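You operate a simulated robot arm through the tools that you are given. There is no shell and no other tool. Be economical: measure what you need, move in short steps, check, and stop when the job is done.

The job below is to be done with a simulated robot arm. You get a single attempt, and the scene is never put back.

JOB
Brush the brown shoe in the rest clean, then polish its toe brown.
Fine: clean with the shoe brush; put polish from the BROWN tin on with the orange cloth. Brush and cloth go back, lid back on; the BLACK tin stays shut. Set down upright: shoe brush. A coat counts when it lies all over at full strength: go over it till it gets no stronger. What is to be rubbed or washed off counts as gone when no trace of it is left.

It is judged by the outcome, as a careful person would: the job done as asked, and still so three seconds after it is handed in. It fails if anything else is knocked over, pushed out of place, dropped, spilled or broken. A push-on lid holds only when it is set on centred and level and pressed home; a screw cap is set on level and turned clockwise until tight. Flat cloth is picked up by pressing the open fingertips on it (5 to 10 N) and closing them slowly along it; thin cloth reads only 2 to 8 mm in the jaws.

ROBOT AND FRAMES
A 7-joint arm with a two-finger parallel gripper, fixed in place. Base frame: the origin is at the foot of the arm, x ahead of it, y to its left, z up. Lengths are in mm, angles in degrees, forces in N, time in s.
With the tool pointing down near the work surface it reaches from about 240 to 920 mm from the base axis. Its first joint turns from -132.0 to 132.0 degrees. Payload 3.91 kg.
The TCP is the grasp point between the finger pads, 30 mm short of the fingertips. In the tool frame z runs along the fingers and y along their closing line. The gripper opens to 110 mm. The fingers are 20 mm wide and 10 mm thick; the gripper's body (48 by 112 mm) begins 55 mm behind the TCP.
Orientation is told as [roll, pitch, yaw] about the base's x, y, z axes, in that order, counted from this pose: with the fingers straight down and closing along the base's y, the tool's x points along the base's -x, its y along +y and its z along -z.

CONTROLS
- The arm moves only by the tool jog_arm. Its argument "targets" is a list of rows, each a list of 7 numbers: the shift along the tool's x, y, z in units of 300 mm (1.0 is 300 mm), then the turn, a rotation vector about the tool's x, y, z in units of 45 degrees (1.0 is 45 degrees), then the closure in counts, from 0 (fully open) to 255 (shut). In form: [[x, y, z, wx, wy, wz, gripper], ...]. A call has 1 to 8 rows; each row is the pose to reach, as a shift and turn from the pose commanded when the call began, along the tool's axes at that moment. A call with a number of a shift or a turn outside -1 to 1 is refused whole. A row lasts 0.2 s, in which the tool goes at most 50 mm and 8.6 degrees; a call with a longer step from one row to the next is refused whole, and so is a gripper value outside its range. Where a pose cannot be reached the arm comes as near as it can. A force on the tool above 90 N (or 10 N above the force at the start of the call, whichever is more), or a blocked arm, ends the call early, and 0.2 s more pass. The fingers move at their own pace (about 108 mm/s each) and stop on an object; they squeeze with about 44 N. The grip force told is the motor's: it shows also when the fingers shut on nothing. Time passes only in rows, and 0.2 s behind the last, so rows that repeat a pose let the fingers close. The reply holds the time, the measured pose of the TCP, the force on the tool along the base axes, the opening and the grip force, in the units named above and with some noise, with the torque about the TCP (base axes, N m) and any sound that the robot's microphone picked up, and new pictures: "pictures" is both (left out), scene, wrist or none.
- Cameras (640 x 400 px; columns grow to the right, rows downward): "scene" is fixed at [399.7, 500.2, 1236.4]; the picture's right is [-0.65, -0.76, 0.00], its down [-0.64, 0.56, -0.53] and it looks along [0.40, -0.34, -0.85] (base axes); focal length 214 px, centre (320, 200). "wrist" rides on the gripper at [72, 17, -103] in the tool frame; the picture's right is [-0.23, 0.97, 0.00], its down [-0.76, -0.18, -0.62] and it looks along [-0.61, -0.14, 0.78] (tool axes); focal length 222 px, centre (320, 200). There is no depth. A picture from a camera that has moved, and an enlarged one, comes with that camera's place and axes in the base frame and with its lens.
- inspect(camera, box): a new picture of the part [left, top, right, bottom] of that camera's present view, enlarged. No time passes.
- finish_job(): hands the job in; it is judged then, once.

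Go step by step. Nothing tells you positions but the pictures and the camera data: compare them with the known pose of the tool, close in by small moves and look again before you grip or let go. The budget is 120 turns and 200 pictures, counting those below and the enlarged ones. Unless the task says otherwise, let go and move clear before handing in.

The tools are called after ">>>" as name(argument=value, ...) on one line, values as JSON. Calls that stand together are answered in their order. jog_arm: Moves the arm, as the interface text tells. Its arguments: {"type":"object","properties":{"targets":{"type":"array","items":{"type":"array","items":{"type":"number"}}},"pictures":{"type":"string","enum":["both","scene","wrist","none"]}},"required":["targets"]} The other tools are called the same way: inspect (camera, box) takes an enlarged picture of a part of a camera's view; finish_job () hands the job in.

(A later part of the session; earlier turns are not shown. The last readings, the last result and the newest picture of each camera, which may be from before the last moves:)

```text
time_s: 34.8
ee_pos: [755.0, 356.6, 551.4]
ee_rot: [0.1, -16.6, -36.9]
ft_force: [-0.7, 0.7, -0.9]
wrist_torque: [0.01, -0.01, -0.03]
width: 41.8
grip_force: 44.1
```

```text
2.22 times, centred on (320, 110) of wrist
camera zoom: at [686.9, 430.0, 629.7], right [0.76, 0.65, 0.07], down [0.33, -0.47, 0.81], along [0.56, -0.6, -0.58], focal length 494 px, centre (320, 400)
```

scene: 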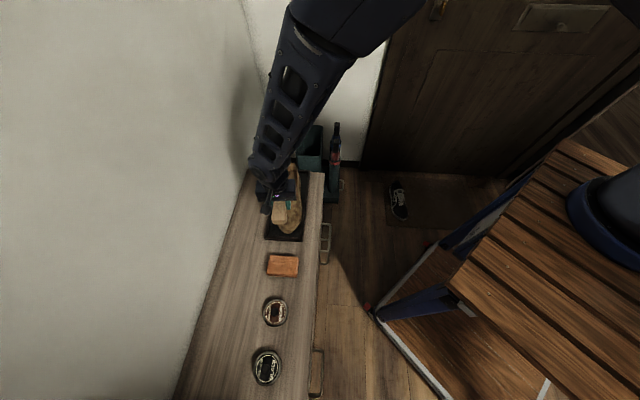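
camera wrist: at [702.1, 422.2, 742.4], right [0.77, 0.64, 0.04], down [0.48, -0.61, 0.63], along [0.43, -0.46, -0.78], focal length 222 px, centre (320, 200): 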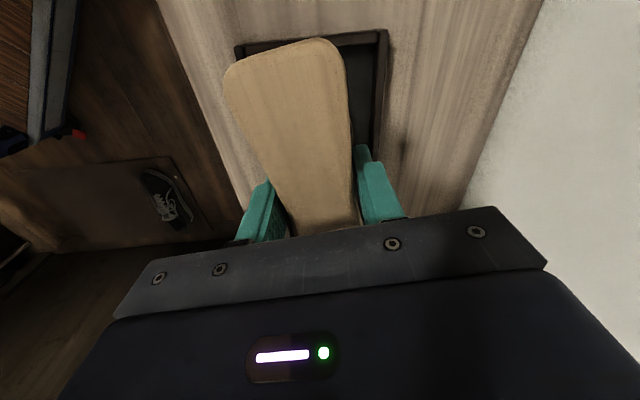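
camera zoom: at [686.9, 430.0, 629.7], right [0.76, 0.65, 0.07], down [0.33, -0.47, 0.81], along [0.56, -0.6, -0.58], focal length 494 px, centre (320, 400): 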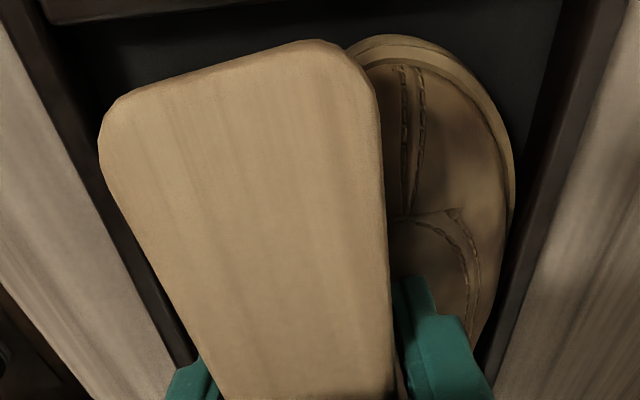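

I'm unsure about the lateral centring, so I'll back off toeward and up to see the dirt and the shoe axis.

>>> jog_arm(targets=[[0.05, 0, -0.12, 0, 0, 0, 255], [0.15, 0, -0.24, 0, 0.1, 0, 255], [0.3, 0, -0.24, 0, 0.25, 0, 255], [0.45, 0, -0.24, 0, 0.37, 0, 255], [0.6, 0, -0.24, 0, 0.37, 0, 255]])

>>> inspect(camera="wrist", box=[200, 0, 480, 250])

>>> inspect(camera="scene", box=[240, 150, 340, 260])

```text
time_s: 36.0
ee_pos: [599.7, 471.1, 569.7]
ee_rot: [0.1, 0.1, -37.0]
ft_force: [-0.6, -0.2, -0.3]
wrist_torque: [0.01, 0.02, 0.0]
width: 41.9
grip_force: 43.8
camera wrist: at [552.8, 528.6, 673.5], right [0.77, 0.64, 0.0], down [0.5, -0.6, 0.62], along [0.4, -0.48, -0.78], focal length 222 px, centre (320, 200)
```

scene: 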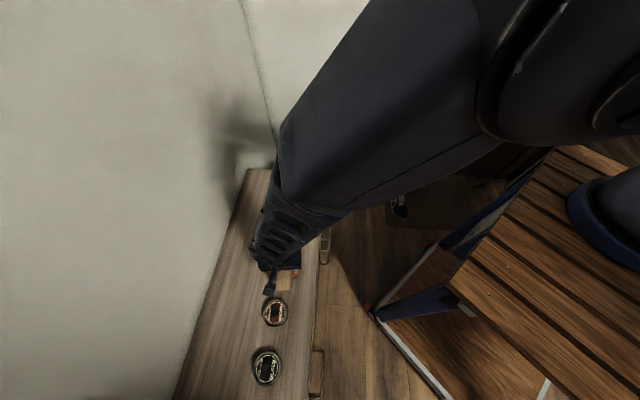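
wrist: 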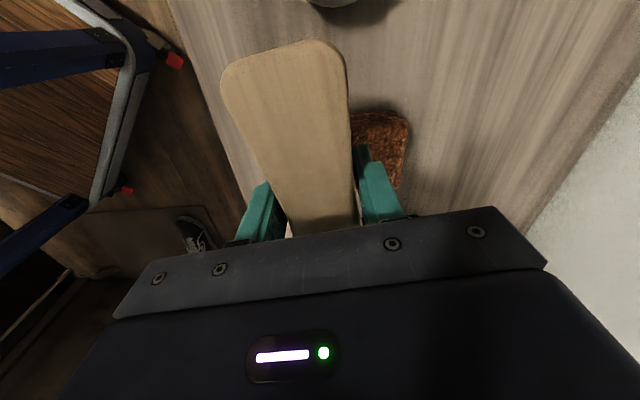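

```text
1.60 times, centred on (340, 125) of wrist
camera zoom: at [552.8, 528.6, 673.5], right [0.77, 0.64, 0.0], down [0.5, -0.6, 0.62], along [0.4, -0.48, -0.78], focal length 355 px, centre (288, 320)
```

zoom: 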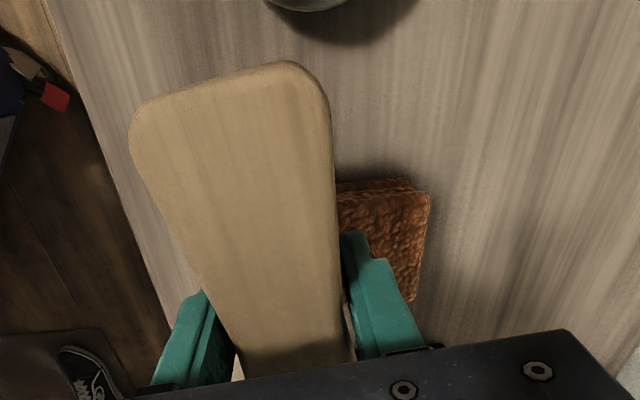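

```text
3.64 times, centred on (290, 205) of scene
camera zoom: at [399.7, 500.2, 1236.4], right [-0.65, -0.76, 0.0], down [-0.64, 0.56, -0.53], along [0.4, -0.34, -0.85], focal length 780 px, centre (429, 182)
```

zoom: 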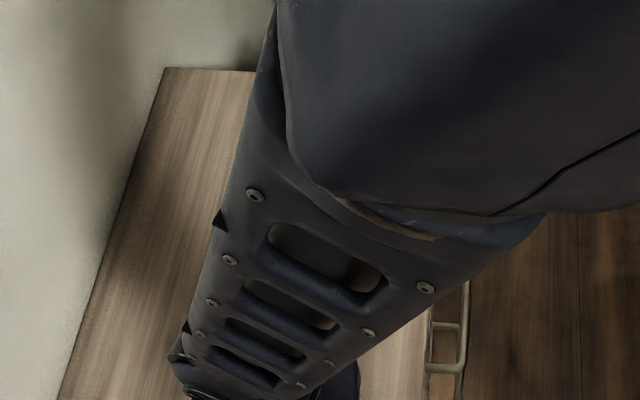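

The view is blocked from there. I'll move to the robot side of the chest, so that the scene camera sees the shoe.

>>> jog_arm(targets=[[-0.06, -0.06, -0.1, 0, 0, 0, 255], [-0.15, -0.14, -0.2, 0, 0, 0, 255], [-0.25, -0.23, -0.23, 0, 0, 0, 255], [-0.35, -0.32, -0.23, 0, 0, 0, 255], [-0.45, -0.41, -0.23, 0, 0, 0, 255], [-0.55, -0.5, -0.23, 0, 0, 0, 255], [-0.6, -0.56, -0.23, 0, 0, 0, 255]], pictures="wrist")

>>> inspect(camera="scene", box=[240, 150, 340, 260])

```text
time_s: 37.6
ee_pos: [640.8, 229.3, 637.0]
ee_rot: [0.1, 0.1, -36.9]
ft_force: [0.0, 0.6, -1.2]
wrist_torque: [0.02, -0.01, -0.01]
width: 41.5
grip_force: 44.1
camera wrist: at [595.1, 286.9, 741.5], right [0.77, 0.64, 0.0], down [0.5, -0.6, 0.62], along [0.4, -0.48, -0.78], focal length 222 px, centre (320, 200)
```

wrist: 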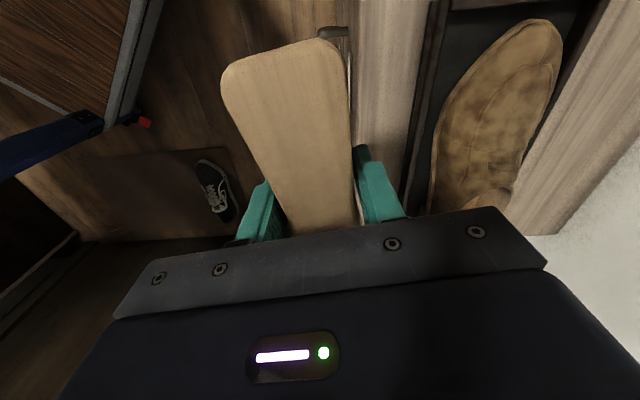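

```text
3.64 times, centred on (290, 205) of scene
camera zoom: at [399.7, 500.2, 1236.4], right [-0.65, -0.76, 0.0], down [-0.64, 0.56, -0.53], along [0.4, -0.34, -0.85], focal length 780 px, centre (429, 182)
```

zoom: 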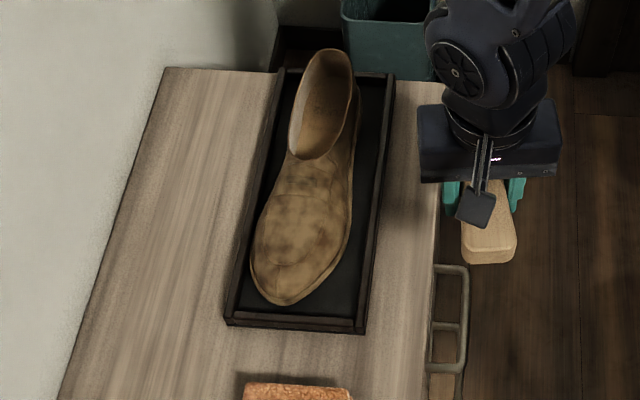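

Now I see clearly: the shoe axis runs at about 130° with the vamp centre near (784,357), so I was brushing its near side. I'll return with yaw −49 and a centred approach.

>>> jog_arm(targets=[[-0.01, 0.11, 0, 0, 0, 0.07, 255], [-0.02, 0.22, 0, 0, 0, 0.14, 255], [-0.03, 0.33, 0, 0, 0, 0.2, 255], [-0.04, 0.44, 0, 0, 0, 0.27, 255], [-0.06, 0.55, 0.04, 0, 0, 0.27, 255], [-0.077, 0.637, 0.1, 0, 0, 0.27, 255]], pictures="none")

>>> jog_arm(targets=[[0, 0, 0, 0, -0.18, 0, 255], [0, 0, 0.03, 0, -0.35, 0, 255], [0, 0, 0.06, 0, -0.35, 0, 255], [0, 0, 0.08, 0, -0.35, 0, 255]], pictures="none")

```text
time_s: 39.0
ee_pos: [774.5, 366.9, 608.4]
ee_rot: [0.0, 0.1, -49.1]
ft_force: [-0.2, -0.2, -0.8]
wrist_torque: [0.01, 0.0, -0.03]
width: 41.5
grip_force: 44.0
```

```text
time_s: 40.0
ee_pos: [776.1, 369.1, 584.3]
ee_rot: [0.2, -15.7, -49.1]
ft_force: [0.2, -0.1, -1.0]
wrist_torque: [0.01, -0.03, 0.02]
width: 41.6
grip_force: 43.8
```

>>> jog_arm(targets=[[0, 0, 0.02, 0, 0, 0, 255], [0, 0, 0.04, 0, 0, 0, 255], [0, 0, 0.055, 0, 0, 0, 255]], pictures="none")

>>> jog_arm(targets=[[0, 0, 0.01, 0, 0, 0, 255], [0, 0, 0.015, 0, 0, 0, 255]], pictures="none")

```text
time_s: 40.8
ee_pos: [780.4, 364.7, 567.0]
ee_rot: [0.1, -15.7, -49.0]
ft_force: [-0.2, 0.1, -0.4]
wrist_torque: [0.01, 0.02, -0.01]
width: 41.7
grip_force: 44.1
```

```text
time_s: 41.4
ee_pos: [779.3, 365.0, 562.3]
ee_rot: [0.2, -15.7, -49.0]
ft_force: [-0.3, -0.8, -1.9]
wrist_torque: [0.0, -0.03, 0.0]
width: 41.6
grip_force: 44.3
```

>>> jog_arm(targets=[[0, 0, 0.007, 0, 0, 0, 255], [0, 0, 0.013, 0, 0, 0, 255]], pictures="none")

>>> jog_arm(targets=[[0, 0, 0.006, 0, 0, 0, 255]], pictures="none")

```text
time_s: 42.0
ee_pos: [781.8, 364.9, 559.4]
ee_rot: [0.1, -15.7, -49.0]
ft_force: [0.2, 0.1, -1.6]
wrist_torque: [-0.06, -0.06, 0.0]
width: 41.5
grip_force: 43.6
```

```text
time_s: 42.4
ee_pos: [780.7, 363.0, 558.6]
ee_rot: [0.1, -15.7, -49.1]
ft_force: [-7.8, 0.8, 16.7]
wrist_torque: [-1.02, -0.72, -0.41]
width: 41.6
grip_force: 44.3
```

Heel end touches near the throat; I'll slide 20 mm toeward along the slope and press.

>>> jog_arm(targets=[[0.03, 0, -0.005, 0, 0, 0, 255], [0.065, 0, -0.003, 0, 0, 0, 255], [0.065, 0, 0.002, 0, 0, 0, 255]], pictures="none")

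>>> jog_arm(targets=[[0, 0, 0.006, 0, 0, 0, 255]], pictures="none")

```text
time_s: 43.2
ee_pos: [769.8, 377.3, 552.6]
ee_rot: [0.0, -15.7, -49.1]
ft_force: [0.2, 0.1, -0.7]
wrist_torque: [-0.02, -0.01, 0.02]
width: 41.4
grip_force: 44.1
```

```text
time_s: 43.6
ee_pos: [770.3, 376.4, 550.2]
ee_rot: [0.1, -15.7, -49.0]
ft_force: [-0.2, -0.4, -0.1]
wrist_torque: [0.01, -0.01, -0.03]
width: 41.9
grip_force: 44.2
```

>>> jog_arm(targets=[[0, 0, 0.006, 0, 0, 0, 255]], pictures="none")

>>> jog_arm(targets=[[0, 0, 0.004, 0, 0, 0, 255]], pictures="none")

```text
time_s: 44.0
ee_pos: [770.1, 378.8, 550.2]
ee_rot: [0.2, -15.7, -49.2]
ft_force: [-7.3, 0.3, 18.3]
wrist_torque: [0.53, 0.82, 0.17]
width: 41.8
grip_force: 44.1
```

```text
time_s: 44.4
ee_pos: [770.3, 377.7, 548.3]
ee_rot: [0.2, -15.7, -49.1]
ft_force: [-12.5, 1.8, 34.9]
wrist_torque: [-0.17, 0.29, -0.21]
width: 42.0
grip_force: 44.0
```

Evenly seated at ~35 N, centred. Now strokes from this seated pose.

>>> jog_arm(targets=[[0.03, 0, 0.0, 0, 0, 0, 255], [0, 0, 0, 0, 0, 0, 255], [-0.03, 0, 0, 0, 0, 0, 255], [0, 0, 0, 0, 0, 0, 255], [0.03, 0, 0.0, 0, 0, 0, 255], [0, 0, 0, 0, 0, 0, 255], [-0.03, 0, 0, 0, 0, 0, 255], [0, 0, 0, 0, 0, 0, 255]], pictures="none")

>>> jog_arm(targets=[[0, 0.04, 0, 0, 0, 0, 255], [0, 0.07, 0, 0, 0, 0, 255], [0, 0.03, 0, 0, 0, 0, 255], [0, -0.01, 0, 0, 0, 0, 255], [0, -0.05, 0, 0, 0, 0, 255], [0, -0.07, 0, 0, 0, 0, 255], [0, -0.03, 0, 0, 0, 0, 255], [0, 0, 0, 0, 0, 0, 255]], pictures="none")

```text
time_s: 46.2
ee_pos: [769.8, 374.9, 547.5]
ee_rot: [0.1, -15.7, -49.2]
ft_force: [3.3, -2.8, 9.2]
wrist_torque: [0.16, 0.15, 0.03]
width: 41.7
grip_force: 43.7
```

```text
time_s: 48.0
ee_pos: [768.9, 376.6, 547.6]
ee_rot: [0.0, -15.7, -49.1]
ft_force: [-0.3, 0.4, -0.8]
wrist_torque: [0.01, -0.01, 0.02]
width: 41.2
grip_force: 44.2
```

>>> jog_arm(targets=[[0.03, 0, 0.006, 0, 0, 0, 255], [0, 0, 0.006, 0, 0, 0, 255], [-0.03, 0, 0.006, 0, 0, 0, 255], [0, 0, 0.006, 0, 0, 0, 255], [0.03, 0, 0.006, 0, 0, 0, 255], [0, 0, 0.006, 0, 0, 0, 255], [-0.03, 0, 0.006, 0, 0, 0, 255], [0, 0, 0.006, 0, 0, 0, 255]], pictures="none")

>>> jog_arm(targets=[[0, 0.04, 0.003, 0, 0, 0, 255], [0, 0.07, 0.004, 0, 0, 0, 255], [0, 0.03, 0.003, 0, 0, 0, 255], [0, -0.01, 0.002, 0, 0, 0, 255], [0, -0.05, 0.003, 0, 0, 0, 255], [0, -0.07, 0.004, 0, 0, 0, 255], [0, -0.03, 0.003, 0, 0, 0, 255], [0, 0, 0.002, 0, 0, 0, 255]], pictures="none")

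>>> inspect(camera="wrist", box=[200, 20, 440, 200])

```text
time_s: 49.8
ee_pos: [771.1, 374.4, 546.6]
ee_rot: [0.0, -15.8, -49.1]
ft_force: [5.0, -4.7, 19.0]
wrist_torque: [0.34, 0.39, 0.01]
width: 41.5
grip_force: 44.4
```

```text
time_s: 51.6
ee_pos: [768.5, 375.9, 544.1]
ee_rot: [-0.1, -15.7, -49.1]
ft_force: [-24.7, -7.1, 25.0]
wrist_torque: [-0.15, 0.64, -0.01]
width: 41.6
grip_force: 43.5
```

```text
2.22 times, centred on (320, 110) of wrist
camera zoom: at [717.7, 461.0, 624.2], right [0.88, 0.47, 0.06], down [0.24, -0.54, 0.81], along [0.41, -0.69, -0.59], focal length 494 px, centre (320, 400)
```

zoom: 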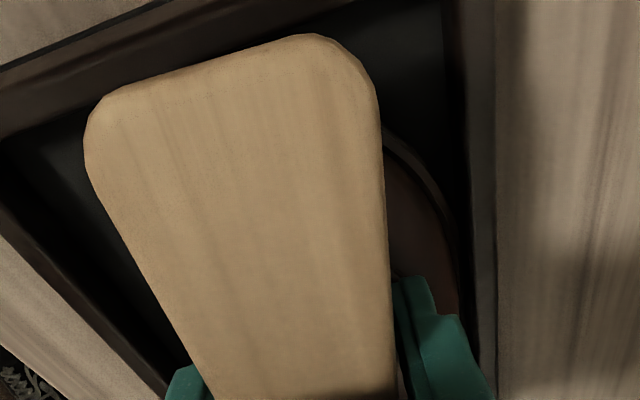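

Good contact during those strokes. I'll step off to the viewing side to check.

>>> jog_arm(targets=[[0, 0, -0.1, 0, 0, 0, 255], [0, -0.05, -0.2, 0, 0, 0, 255], [0, -0.2, -0.22, 0, 0, 0, 255], [0, -0.35, -0.22, 0, 0, 0, 255], [0, -0.5, -0.22, 0, 0, 0, 255], [0, -0.63, -0.22, 0, 0, 0, 255]], pictures="none")

>>> inspect(camera="scene", box=[260, 150, 340, 240])

>>> inspect(camera="wrist", box=[380, 0, 640, 240])

```text
time_s: 53.0
ee_pos: [616.9, 268.3, 607.0]
ee_rot: [0.0, -15.8, -49.1]
ft_force: [-1.0, -0.4, -0.8]
wrist_torque: [-0.03, -0.01, 0.0]
width: 41.2
grip_force: 43.9
```

```text
4.44 times, centred on (300, 195) of scene
camera zoom: at [399.7, 500.2, 1236.4], right [-0.65, -0.76, 0.0], down [-0.64, 0.56, -0.53], along [0.4, -0.34, -0.85], focal length 953 px, centre (409, 222)
```

zoom: 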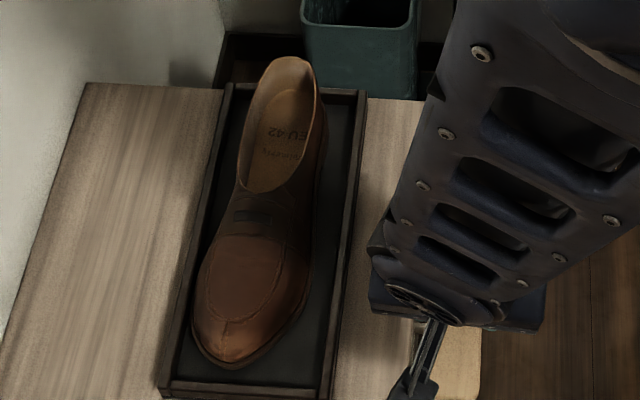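

```text
1.67 times, centred on (510, 120) of wrist
camera zoom: at [565.4, 352.6, 687.6], right [0.88, 0.47, 0.06], down [0.23, -0.54, 0.81], along [0.41, -0.69, -0.59], focal length 370 px, centre (3, 333)
```

zoom: 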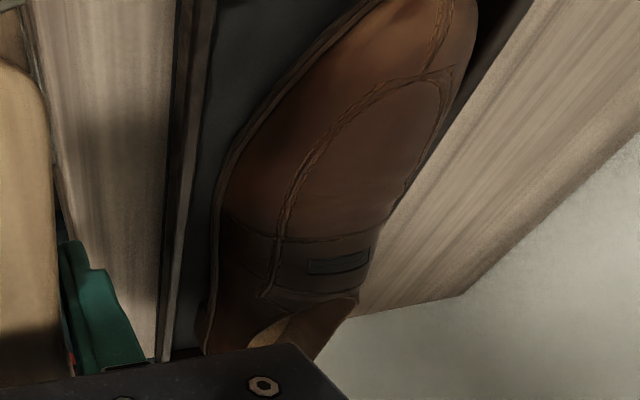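

The dust is gone to the eye — the leather is brown now. I'll look closer for leftovers.

>>> inspect(camera="scene", box=[276, 190, 320, 236])

>>> inspect(camera="wrist", box=[450, 0, 600, 150])

>>> inspect(camera="scene", box=[276, 150, 324, 200])

```text
8.70 times, centred on (298, 213) of scene
camera zoom: at [399.7, 500.2, 1236.4], right [-0.65, -0.76, 0.0], down [-0.64, 0.56, -0.53], along [0.4, -0.34, -0.85], focal length 1865 px, centre (511, 87)
```

zoom: 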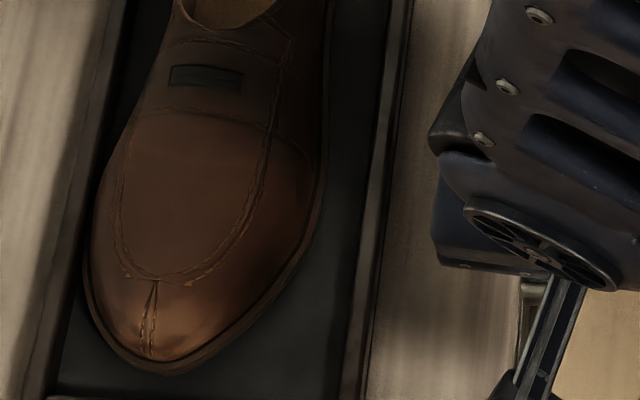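

```text
2.67 times, centred on (525, 75) of wrist
camera zoom: at [565.4, 352.6, 687.6], right [0.88, 0.47, 0.06], down [0.23, -0.54, 0.81], along [0.41, -0.69, -0.59], focal length 592 px, centre (-227, 533)
```

zoom: 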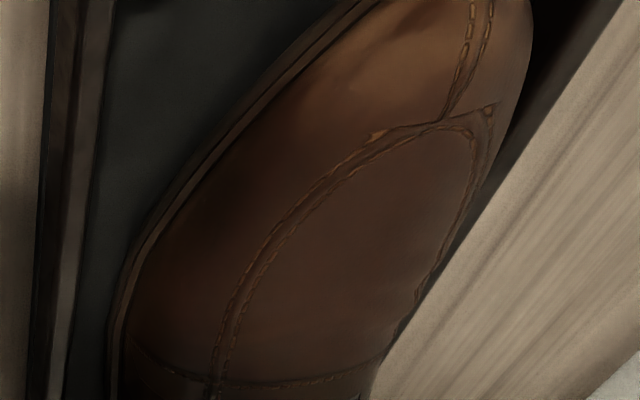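

```text
8.00 times, centred on (300, 175) of scene
camera zoom: at [399.7, 500.2, 1236.4], right [-0.65, -0.76, 0.0], down [-0.64, 0.56, -0.53], along [0.4, -0.34, -0.85], focal length 1716 px, centre (480, 400)
```

zoom: 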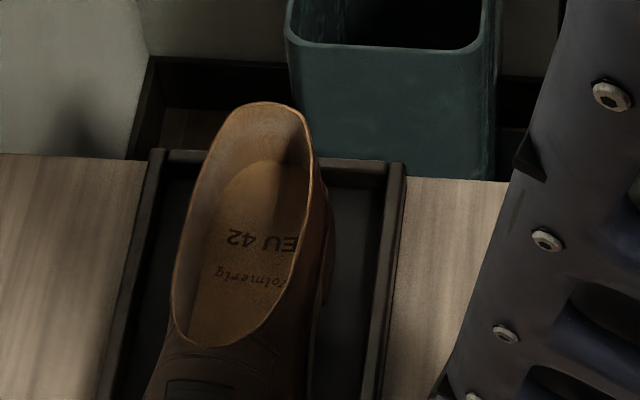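

The shoe is clean. Now I'll return the brush to its spot (338.5,758,503) at yaw 47.7: level first, then swing over.

>>> jog_arm(targets=[[0, 0, -0.04, 0, 0.175, 0, 255], [0, 0, -0.08, 0, 0.35, 0, 255]], pictures="none")

>>> jog_arm(targets=[[0.13, 0.025, -0.015, 0, 0, -0.14, 255], [0.26, 0.05, -0.03, 0, 0, -0.28, 255], [0.39, 0.075, -0.045, 0, 0, -0.42, 255], [0.52, 0.1, -0.06, 0, 0, -0.57, 255], [0.65, 0.125, -0.075, 0, 0, -0.71, 255], [0.78, 0.15, -0.09, 0, 0, -0.85, 255], [0.92, 0.18, -0.1, 0, 0, -1, 255]], pictures="none")

>>> jog_arm(targets=[[0.07, 0.11, 0, 0, 0, -0.14, 255], [0.15, 0.22, 0, 0, 0, -0.28, 255], [0.22, 0.33, 0, 0, 0, -0.42, 255], [0.3, 0.44, 0, 0, 0, -0.57, 255], [0.37, 0.55, 0, 0, 0, -0.71, 255], [0.45, 0.66, 0, 0, 0, -0.85, 255], [0.52, 0.78, 0, 0, 0, -1, 255]], pictures="none")

```text
time_s: 53.6
ee_pos: [609.7, 272.1, 632.0]
ee_rot: [0.0, 0.2, -48.9]
ft_force: [0.1, 0.5, -1.4]
wrist_torque: [-0.02, -0.04, 0.0]
width: 41.5
grip_force: 43.5
```

```text
time_s: 55.2
ee_pos: [475.2, 511.6, 661.7]
ee_rot: [0.0, 0.0, -4.0]
ft_force: [0.8, -0.3, -0.7]
wrist_torque: [-0.02, 0.0, 0.02]
width: 41.2
grip_force: 44.0
```

```text
time_s: 56.8
ee_pos: [332.8, 760.2, 660.7]
ee_rot: [0.0, -0.2, 41.0]
ft_force: [-0.6, 0.0, -1.3]
wrist_torque: [-0.01, 0.0, 0.0]
width: 41.3
grip_force: 43.1
```

>>> jog_arm(targets=[[-0.01, -0.018, 0.12, 0, 0, -0.149, 255], [-0.01, -0.018, 0.25, 0, 0, -0.149, 255], [-0.01, -0.018, 0.38, 0, 0, -0.149, 255], [-0.01, -0.018, 0.47, 0, 0, -0.149, 255], [-0.01, -0.018, 0.505, 0, 0, -0.149, 255]])

>>> inspect(camera="wrist", box=[0, 0, 400, 250])

```text
time_s: 58.0
ee_pos: [339.2, 758.0, 509.3]
ee_rot: [0.1, -0.1, 47.6]
ft_force: [0.5, 1.2, -1.2]
wrist_torque: [-0.03, 0.0, 0.05]
width: 41.4
grip_force: 44.6
camera wrist: at [278.8, 716.4, 613.3], right [-0.57, 0.82, 0.0], down [0.64, 0.44, 0.62], along [0.51, 0.35, -0.78], focal length 222 px, centre (320, 200)
```

scene: 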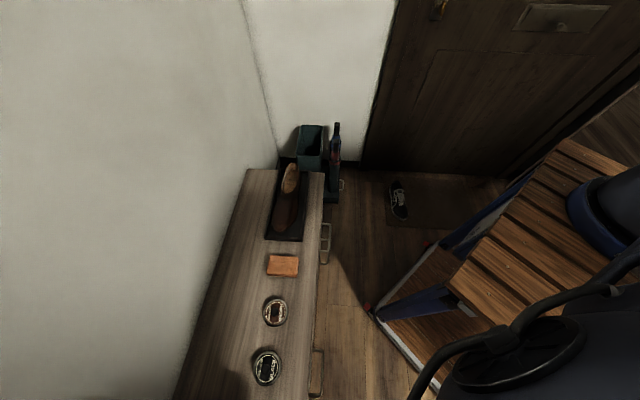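
wrist: 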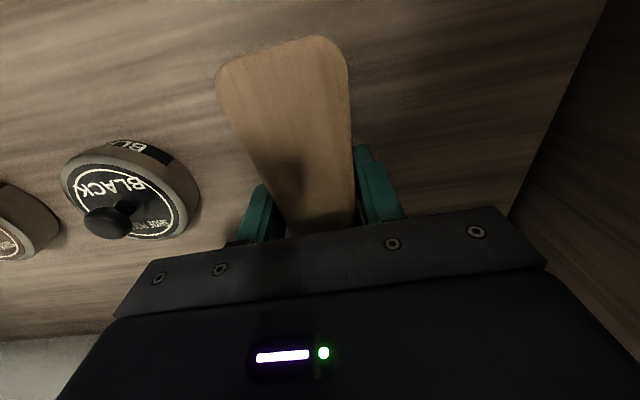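

```text
1.60 times, centred on (200, 125) of wrist
camera zoom: at [278.8, 716.4, 613.3], right [-0.57, 0.82, 0.0], down [0.64, 0.44, 0.62], along [0.51, 0.35, -0.78], focal length 355 px, centre (512, 320)
```

zoom: 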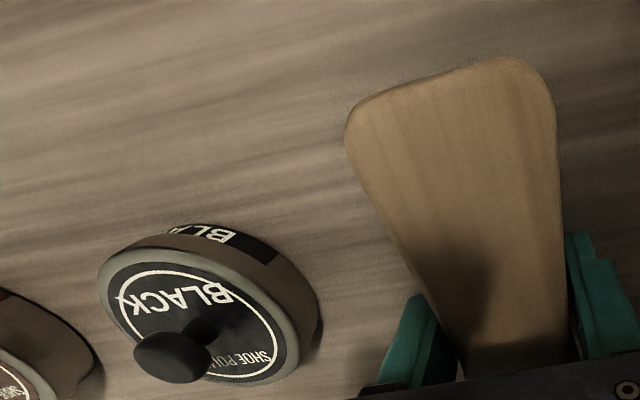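

>>> jog_arm(targets=[[0, 0, 0.012, 0, 0, 0, 255], [0, 0, 0.02, 0, 0, 0, 255]], pictures="none")

```text
time_s: 58.6
ee_pos: [339.6, 757.9, 503.7]
ee_rot: [0.1, -0.1, 47.5]
ft_force: [0.0, 0.2, -0.8]
wrist_torque: [-0.01, 0.02, -0.03]
width: 41.2
grip_force: 44.2
```

>>> jog_arm(targets=[[0, 0, 0.003, 0, 0, 0, 255], [0, 0, 0.005, 0, 0, 0, 255]], pictures="none")

```text
time_s: 59.2
ee_pos: [338.2, 757.7, 501.8]
ee_rot: [0.1, -0.1, 47.6]
ft_force: [-0.2, 1.1, -1.1]
wrist_torque: [-0.02, 0.02, -0.02]
width: 41.4
grip_force: 44.1
```

No contact yet, so the brush may have slid up slightly in the grip. I'll keep lowering.

>>> jog_arm(targets=[[0, 0, 0.004, 0, 0, 0, 255], [0, 0, 0.007, 0, 0, 0, 255]], pictures="none")

>>> jog_arm(targets=[[0, 0, 0.004, 0, 0, 0, 255]], pictures="wrist")

```text
time_s: 59.8
ee_pos: [337.8, 757.9, 501.6]
ee_rot: [0.1, -0.1, 47.7]
ft_force: [0.3, 0.8, -0.9]
wrist_torque: [0.02, 0.0, 0.01]
width: 41.5
grip_force: 43.8
```

```text
time_s: 60.2
ee_pos: [338.6, 757.8, 500.8]
ee_rot: [0.0, -0.1, 47.5]
ft_force: [0.6, -4.0, 6.2]
wrist_torque: [-0.35, -0.09, -0.03]
width: 41.3
grip_force: 43.8
camera wrist: at [278.0, 715.5, 603.7], right [-0.57, 0.82, 0.0], down [0.64, 0.44, 0.62], along [0.51, 0.35, -0.78], focal length 222 px, centre (320, 200)
```

wrist: 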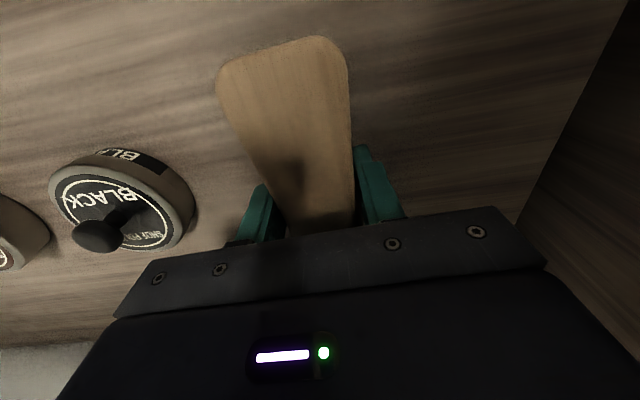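

Touching with 6 N. I'll release and rise.

>>> jog_arm(targets=[[0, 0, 0, 0, 0, 0, 120], [0, 0, 0, 0, 0, 0, 0], [0, 0, 0, 0, 0, 0, 0], [0, 0, -0.05, 0, 0, 0, 0], [0, 0, -0.18, 0, 0, 0, 0], [0, 0, -0.33, 0, 0, 0, 0]], pictures="wrist")

```text
time_s: 61.6
ee_pos: [339.3, 757.7, 598.3]
ee_rot: [0.0, 0.1, 47.7]
ft_force: [-0.5, 0.1, 0.1]
wrist_torque: [0.0, 0.02, -0.01]
width: 110.2
grip_force: 0.1
camera wrist: at [278.2, 716.0, 702.2], right [-0.57, 0.82, 0.0], down [0.64, 0.44, 0.62], along [0.51, 0.35, -0.78], focal length 222 px, centre (320, 200)
```

wrist: 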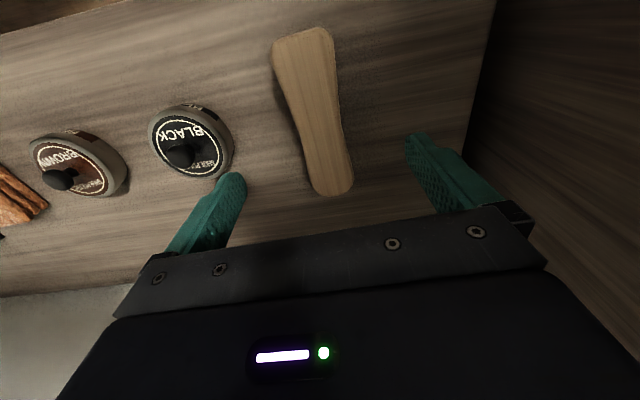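

The brush stands upright at home. Next, the BROWN tin near (531,570); I'll move above it.

>>> jog_arm(targets=[[0.005, -0.13, -0.05, 0, 0, 0, 0], [0.01, -0.28, -0.07, 0, 0, 0, 0], [0.015, -0.43, -0.07, 0, 0, 0, 0], [0.02, -0.58, -0.07, 0, 0, 0, 0], [0.025, -0.73, -0.07, 0, 0, 0, 0], [0.033, -0.88, -0.07, 0, 0, 0, 0]])

>>> inspect(camera="wrist", box=[200, 20, 440, 200])

>>> inspect(camera="scene", box=[240, 150, 340, 260])

```text
time_s: 63.0
ee_pos: [527.4, 573.8, 618.2]
ee_rot: [0.0, 0.0, 47.7]
ft_force: [-0.7, -0.5, -0.2]
wrist_torque: [-0.05, -0.07, 0.0]
width: 110.6
grip_force: 0.1
camera wrist: at [467.5, 531.4, 722.1], right [-0.57, 0.82, 0.0], down [0.64, 0.44, 0.62], along [0.51, 0.35, -0.78], focal length 222 px, centre (320, 200)
```

scene: 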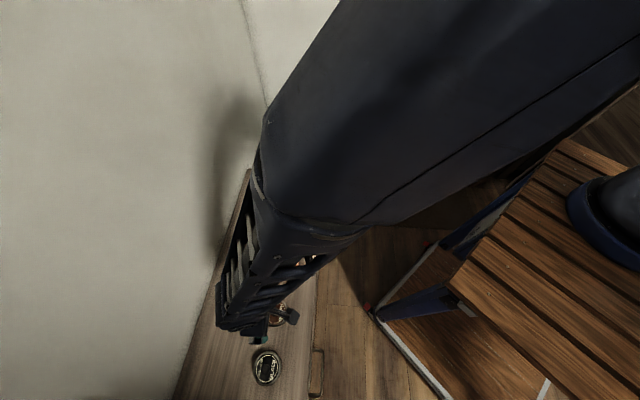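
wrist: 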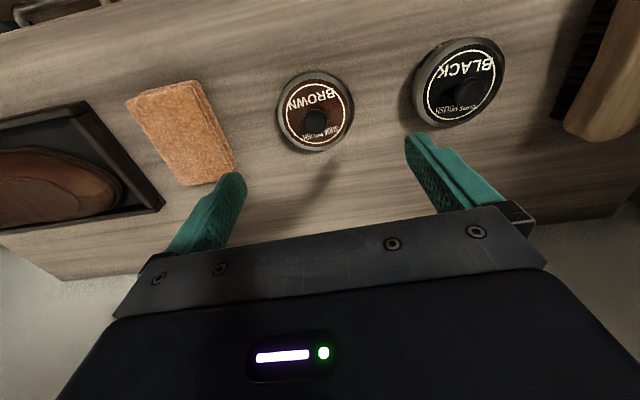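

```text
2.22 times, centred on (320, 110) of wrist
camera zoom: at [467.5, 531.4, 722.1], right [-0.57, 0.82, 0.0], down [0.64, 0.44, 0.62], along [0.51, 0.35, -0.78], focal length 494 px, centre (320, 400)
```

zoom: 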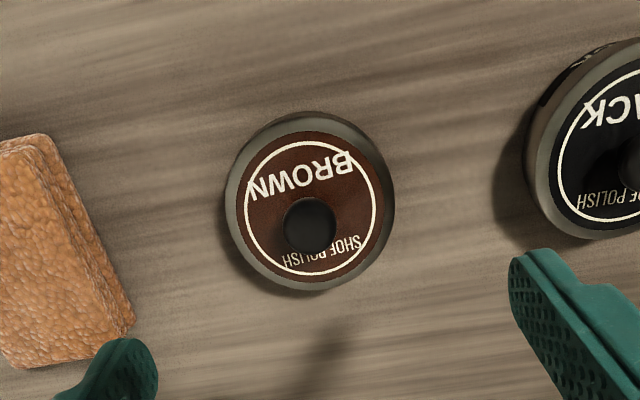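

```text
3.64 times, centred on (290, 205) of scene
camera zoom: at [399.7, 500.2, 1236.4], right [-0.65, -0.76, 0.0], down [-0.64, 0.56, -0.53], along [0.4, -0.34, -0.85], focal length 780 px, centre (429, 182)
```

zoom: 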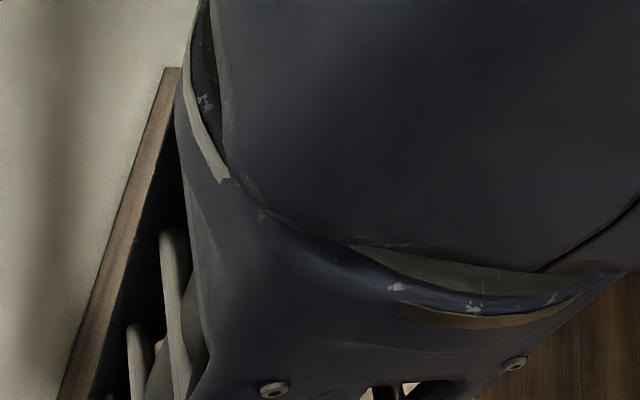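

The lid is beneath, with a knob near (530,571). I'll lower with the fingers part-closed and refine.

>>> jog_arm(targets=[[0, -0.01, 0.08, 0, 0, 0, 130], [0, -0.013, 0.16, 0, 0, 0, 130], [0, -0.013, 0.22, 0, 0, 0, 130]])

>>> inspect(camera="wrist", box=[200, 80, 440, 240])

>>> inspect(camera="scene", box=[220, 270, 320, 345])

```text
time_s: 63.8
ee_pos: [530.6, 570.2, 554.1]
ee_rot: [0.1, -0.1, 47.6]
ft_force: [-0.3, -0.1, -0.1]
wrist_torque: [-0.01, 0.0, 0.03]
width: 54.0
grip_force: 0.1
camera wrist: at [470.3, 529.1, 657.1], right [-0.57, 0.82, 0.0], down [0.64, 0.44, 0.62], along [0.51, 0.35, -0.78], focal length 222 px, centre (320, 200)
```

scene: 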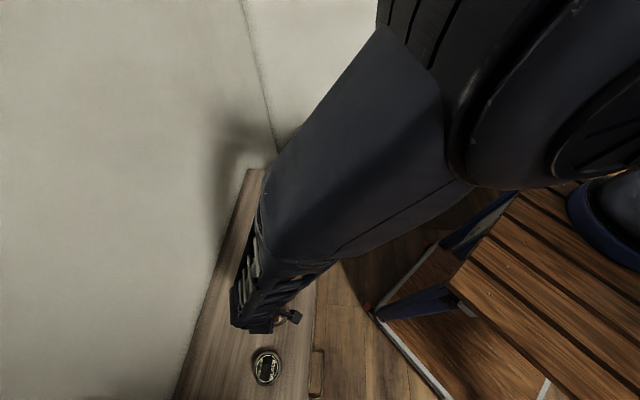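
wrist: 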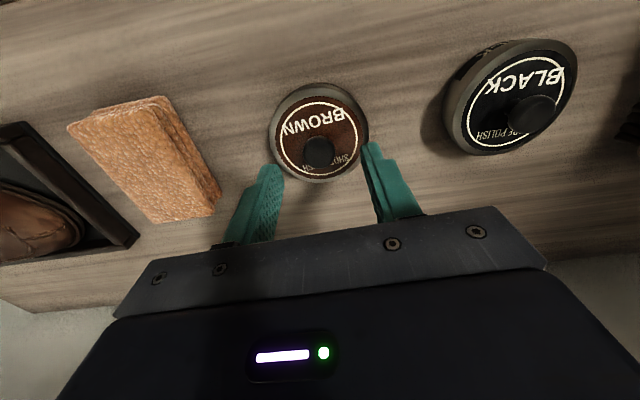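

```text
2.50 times, centred on (320, 160) of wrist
camera zoom: at [470.3, 529.1, 657.1], right [-0.57, 0.82, 0.0], down [0.64, 0.44, 0.62], along [0.51, 0.35, -0.78], focal length 555 px, centre (320, 300)
```

zoom: 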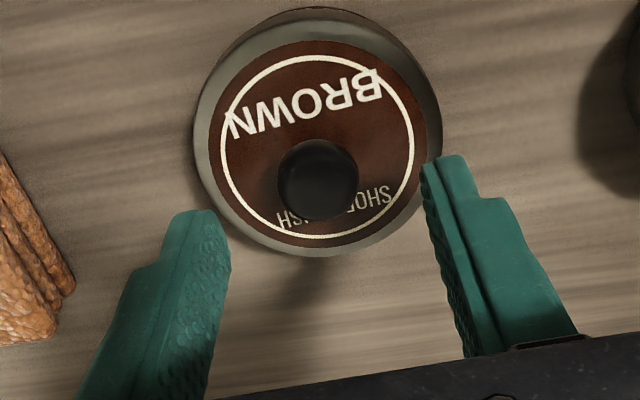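

```text
5.33 times, centred on (270, 308) of scene
camera zoom: at [399.7, 500.2, 1236.4], right [-0.65, -0.76, 0.0], down [-0.64, 0.56, -0.53], along [0.4, -0.34, -0.85], focal length 1144 px, centre (587, -373)
```

zoom: 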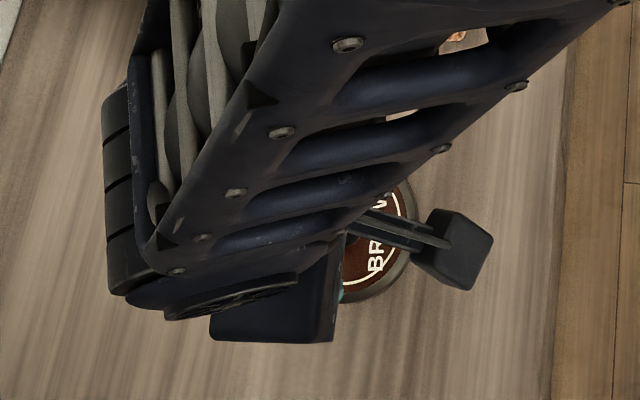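

The knob is centred within ~2 mm beneath the tool, its ball around z≈507. I'll lower to TCP 516 and close.

>>> jog_arm(targets=[[0, 0, 0.06, 0, 0, 0, 130], [0, 0, 0.105, 0, 0, 0, 130], [0, 0, 0.126, 0, 0, 0, 130]], pictures="wrist")

>>> inspect(camera="wrist", box=[220, 100, 420, 240])

```text
time_s: 64.5
ee_pos: [531.0, 571.5, 528.4]
ee_rot: [0.1, -0.1, 47.6]
ft_force: [-13.4, -18.0, 45.5]
wrist_torque: [-0.65, 0.39, -0.02]
width: 54.0
grip_force: 0.0
stopped in row 3: the force on the tool passed its limit at 115 N (the readings are from after the stop); the commanded pose is now the measured one
camera wrist: at [470.4, 530.1, 630.9], right [-0.57, 0.82, 0.0], down [0.64, 0.44, 0.62], along [0.51, 0.35, -0.78], focal length 222 px, centre (320, 200)
```

wrist: 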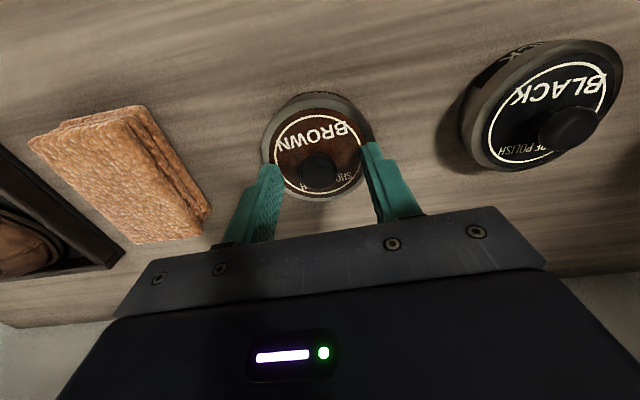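

```text
2.86 times, centred on (320, 170) of wrist
camera zoom: at [470.4, 530.1, 630.9], right [-0.57, 0.82, 0.0], down [0.64, 0.44, 0.62], along [0.51, 0.35, -0.78], focal length 635 px, centre (320, 286)
```

zoom: 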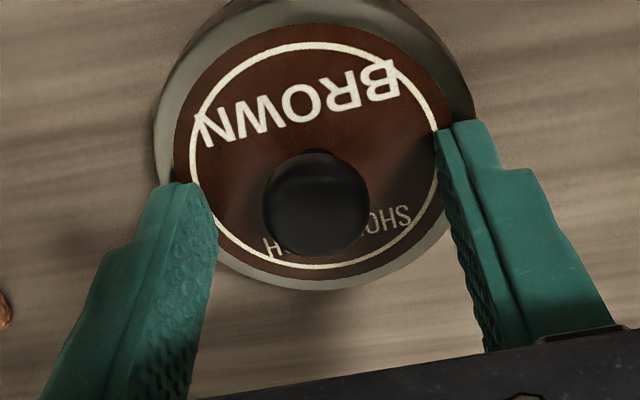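

The tips touched the lid (its top is at z≈499). I'll raise 2 mm, recentre 4 mm and close on the knob.

>>> jog_arm(targets=[[0, 0, -0.01, 0, 0, 0, 130], [0.013, 0, -0.01, 0, 0, 0, 130], [0.013, 0, -0.01, 0, 0, 0, 200], [0.013, 0, -0.01, 0, 0, 0, 255], [0.013, 0, -0.01, 0, 0, 0, 255]], pictures="wrist")

```text
time_s: 65.7
ee_pos: [529.6, 570.0, 527.4]
ee_rot: [0.0, -0.1, 47.6]
ft_force: [-1.4, 1.6, 2.9]
wrist_torque: [0.04, -0.01, -0.02]
width: 20.8
grip_force: 43.5
camera wrist: at [468.0, 527.1, 631.7], right [-0.57, 0.82, 0.0], down [0.64, 0.44, 0.62], along [0.51, 0.35, -0.78], focal length 222 px, centre (320, 200)
```

wrist: 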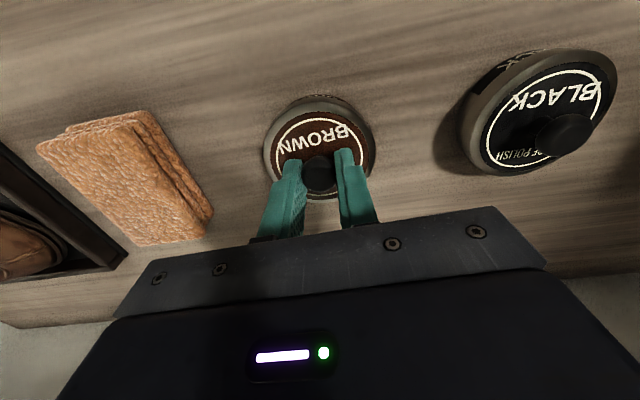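

Knob gripped (20.8 mm). I'll pull gently upward.

>>> jog_arm(targets=[[0, 0, -0.01, 0, 0, 0, 255], [0, 0, -0.02, 0, 0, 0, 255], [0, 0, -0.035, 0, 0, 0, 255]], pictures="wrist")

>>> inspect(camera="wrist", box=[220, 70, 420, 220])

```text
time_s: 66.5
ee_pos: [527.7, 569.1, 538.4]
ee_rot: [0.0, 0.0, 47.6]
ft_force: [0.0, 0.3, 0.6]
wrist_torque: [0.0, -0.01, -0.01]
width: 20.8
grip_force: 43.8
heard: snap
camera wrist: at [467.7, 526.6, 642.0], right [-0.57, 0.82, 0.0], down [0.64, 0.44, 0.62], along [0.51, 0.35, -0.78], focal length 222 px, centre (320, 200)
```

wrist: 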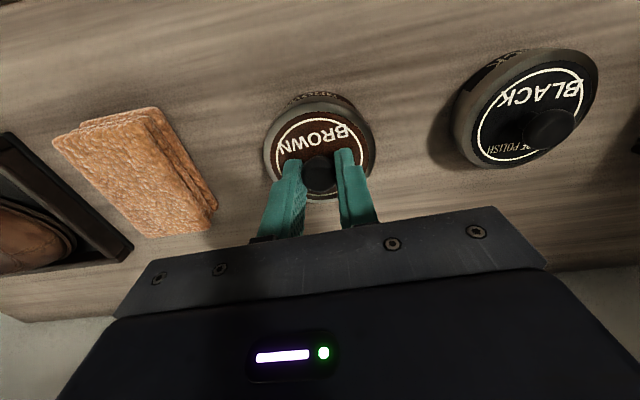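

```text
2.67 times, centred on (320, 145) of wrist
camera zoom: at [467.7, 526.6, 642.0], right [-0.57, 0.82, 0.0], down [0.64, 0.44, 0.62], along [0.51, 0.35, -0.78], focal length 592 px, centre (320, 347)
```

zoom: 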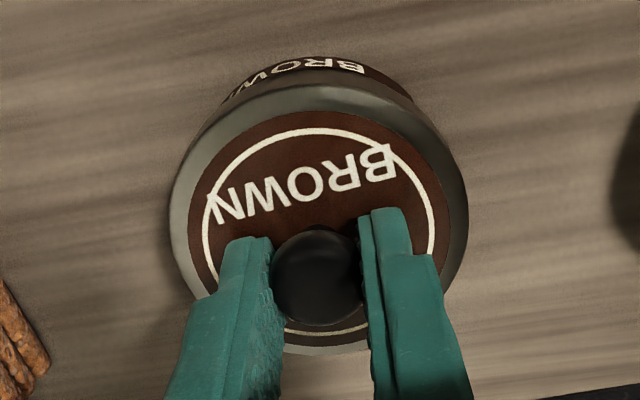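

The lid snapped off (its seated pose was TCP ≈(529,569.5,527.4)). I'll lift it away and set it on free chest-top near (648,587).

>>> jog_arm(targets=[[0, 0, -0.13, 0, 0, 0, 255], [-0.08, -0.06, -0.2, 0, 0, 0, 255], [-0.19, -0.15, -0.2, 0, 0, 0, 255], [-0.312, -0.257, -0.2, 0, 0, 0, 255]], pictures="wrist")

```text
time_s: 67.5
ee_pos: [649.8, 586.8, 597.8]
ee_rot: [0.0, -0.1, 47.5]
ft_force: [-0.7, 0.6, 0.3]
wrist_torque: [-0.07, -0.04, -0.04]
width: 20.7
grip_force: 44.1
camera wrist: at [589.1, 545.3, 700.9], right [-0.57, 0.82, 0.0], down [0.64, 0.44, 0.62], along [0.51, 0.35, -0.78], focal length 222 px, centre (320, 200)
```

wrist: 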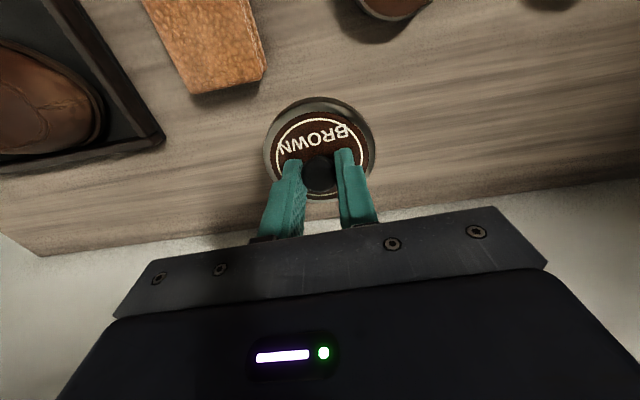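

Clear surface below. Descending until contact.

>>> jog_arm(targets=[[0, 0, 0.12, 0, 0, 0, 255], [0, 0, 0.23, 0, 0, 0, 255], [0, 0, 0.28, 0, 0, 0, 255]], pictures="none")

>>> jog_arm(targets=[[0, 0, 0.012, 0, 0, 0, 255], [0, 0, 0.022, 0, 0, 0, 255]], pictures="none")

```text
time_s: 68.3
ee_pos: [649.6, 587.5, 513.1]
ee_rot: [0.0, 0.0, 47.6]
ft_force: [0.8, 1.1, -0.1]
wrist_torque: [0.01, 0.01, -0.02]
width: 20.8
grip_force: 44.7
```

```text
time_s: 68.9
ee_pos: [649.4, 587.8, 512.7]
ee_rot: [-0.1, -0.2, 47.7]
ft_force: [-14.0, -23.9, 69.6]
wrist_torque: [-0.72, 0.48, -0.06]
width: 20.8
grip_force: 43.8
```

Contact at 513. I'll relax, release and rise.

>>> jog_arm(targets=[[0, 0, -0.012, 0, 0, 0, 255], [0, 0, -0.018, 0, 0, 0, 255], [0, 0, -0.018, 0, 0, 0, 130], [0, 0, -0.018, 0, 0, 0, 130], [0, 0, -0.1, 0, 0, 0, 100], [0, 0, -0.24, 0, 0, 0, 0], [0, 0, -0.38, 0, 0, 0, 0]], pictures="wrist")

```text
time_s: 70.5
ee_pos: [646.8, 587.4, 620.0]
ee_rot: [0.0, 0.0, 47.6]
ft_force: [0.8, 0.5, -0.8]
wrist_torque: [0.0, 0.01, -0.04]
width: 109.7
grip_force: 0.1
camera wrist: at [586.2, 546.4, 724.2], right [-0.57, 0.82, 0.0], down [0.65, 0.44, 0.62], along [0.51, 0.35, -0.78], focal length 222 px, centre (320, 200)
```

wrist: 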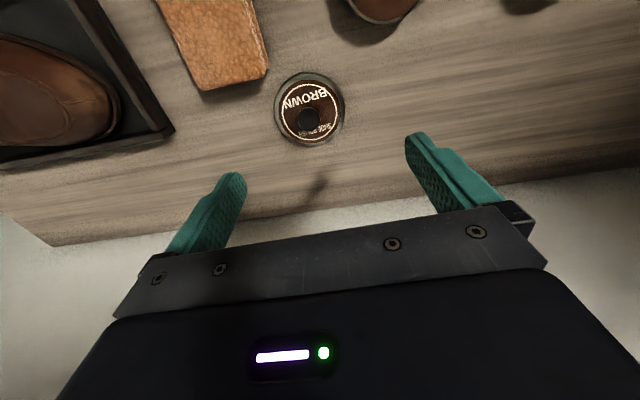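

The lid lies flat. Now the cloth: I'll move above it for a look.

>>> jog_arm(targets=[[0.1, -0.08, 0, 0, 0, 0, 0], [0.2, -0.16, 0, 0, 0, 0, 0], [0.304, -0.245, 0, 0, 0, 0, 0]])

>>> inspect(camera="wrist", box=[220, 40, 440, 190])

```text
time_s: 71.3
ee_pos: [642.5, 471.0, 620.7]
ee_rot: [0.0, -0.2, 47.8]
ft_force: [-0.6, 0.6, -0.3]
wrist_torque: [-0.03, -0.02, 0.01]
width: 109.9
grip_force: 0.0
camera wrist: at [581.9, 429.0, 724.1], right [-0.57, 0.82, 0.0], down [0.64, 0.44, 0.62], along [0.51, 0.35, -0.78], focal length 222 px, centre (320, 200)
```

scene: 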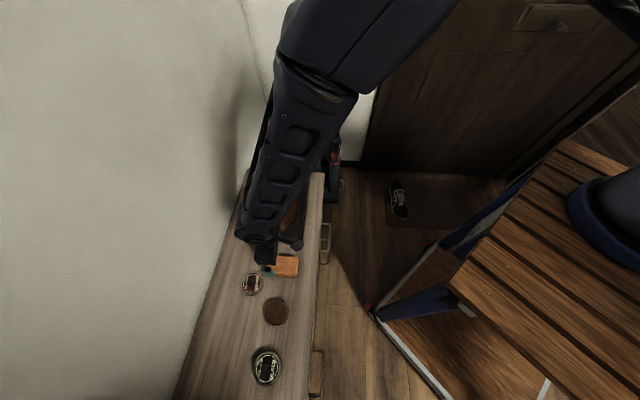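
wrist: 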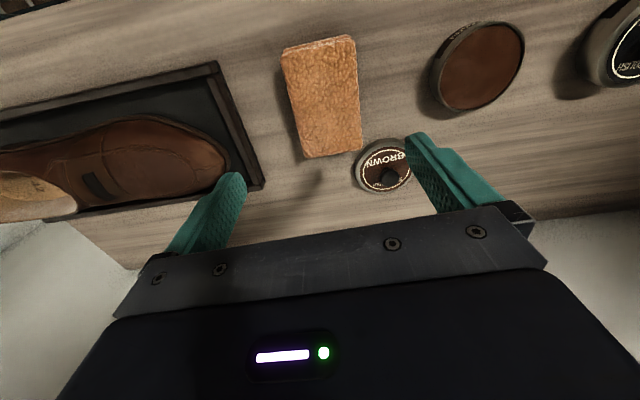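

```text
2.67 times, centred on (330, 115) of wrist
camera zoom: at [581.9, 429.0, 724.1], right [-0.57, 0.82, 0.0], down [0.64, 0.44, 0.62], along [0.51, 0.35, -0.78], focal length 592 px, centre (293, 427)
```

zoom: 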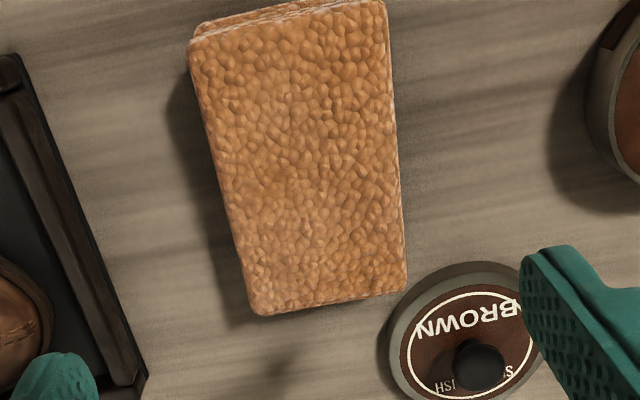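

The cloth is a folded pad about 66×99 mm centred near (632,472), long side at 45°. I'll lower with open fingers straddling it, to feel the table.

>>> jog_arm(targets=[[0.021, 0.028, 0.12, 0, 0, 0.06, 0], [0.021, 0.028, 0.24, 0, 0, 0.06, 0], [0.021, 0.028, 0.34, 0, 0, 0.06, 0]], pictures="wrist")

>>> inspect(camera="wrist", box=[160, 0, 500, 240])

```text
time_s: 72.1
ee_pos: [630.4, 471.7, 518.8]
ee_rot: [0.0, -0.1, 44.9]
ft_force: [0.3, 1.4, 0.4]
wrist_torque: [-0.04, 0.0, -0.02]
width: 110.3
grip_force: 0.0
camera wrist: at [566.7, 433.4, 621.8], right [-0.53, 0.85, 0.0], down [0.66, 0.41, 0.62], along [0.53, 0.33, -0.78], focal length 222 px, centre (320, 200)
```

wrist: 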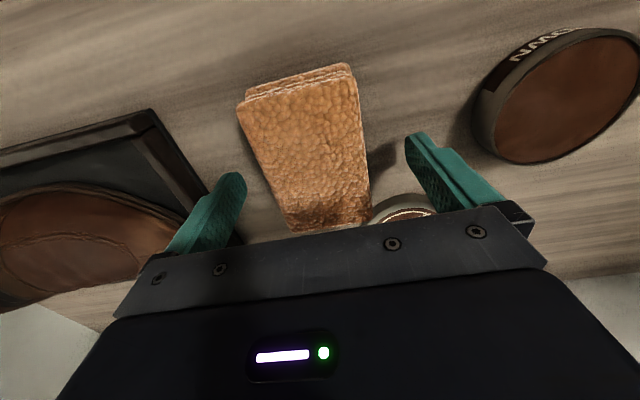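

```text
1.67 times, centred on (330, 120) of wrist
camera zoom: at [566.7, 433.4, 621.8], right [-0.53, 0.85, 0.0], down [0.66, 0.41, 0.62], along [0.53, 0.33, -0.78], focal length 370 px, centre (303, 333)
```

zoom: 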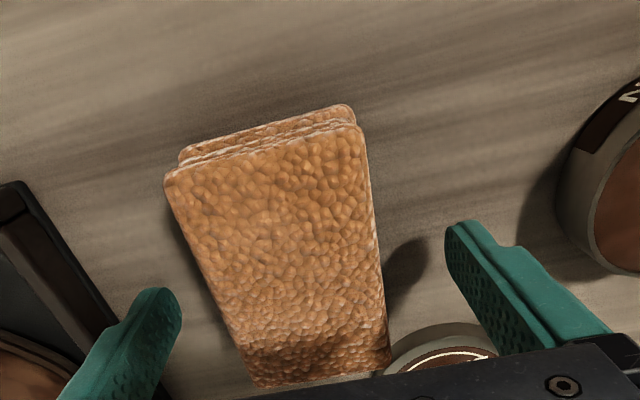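

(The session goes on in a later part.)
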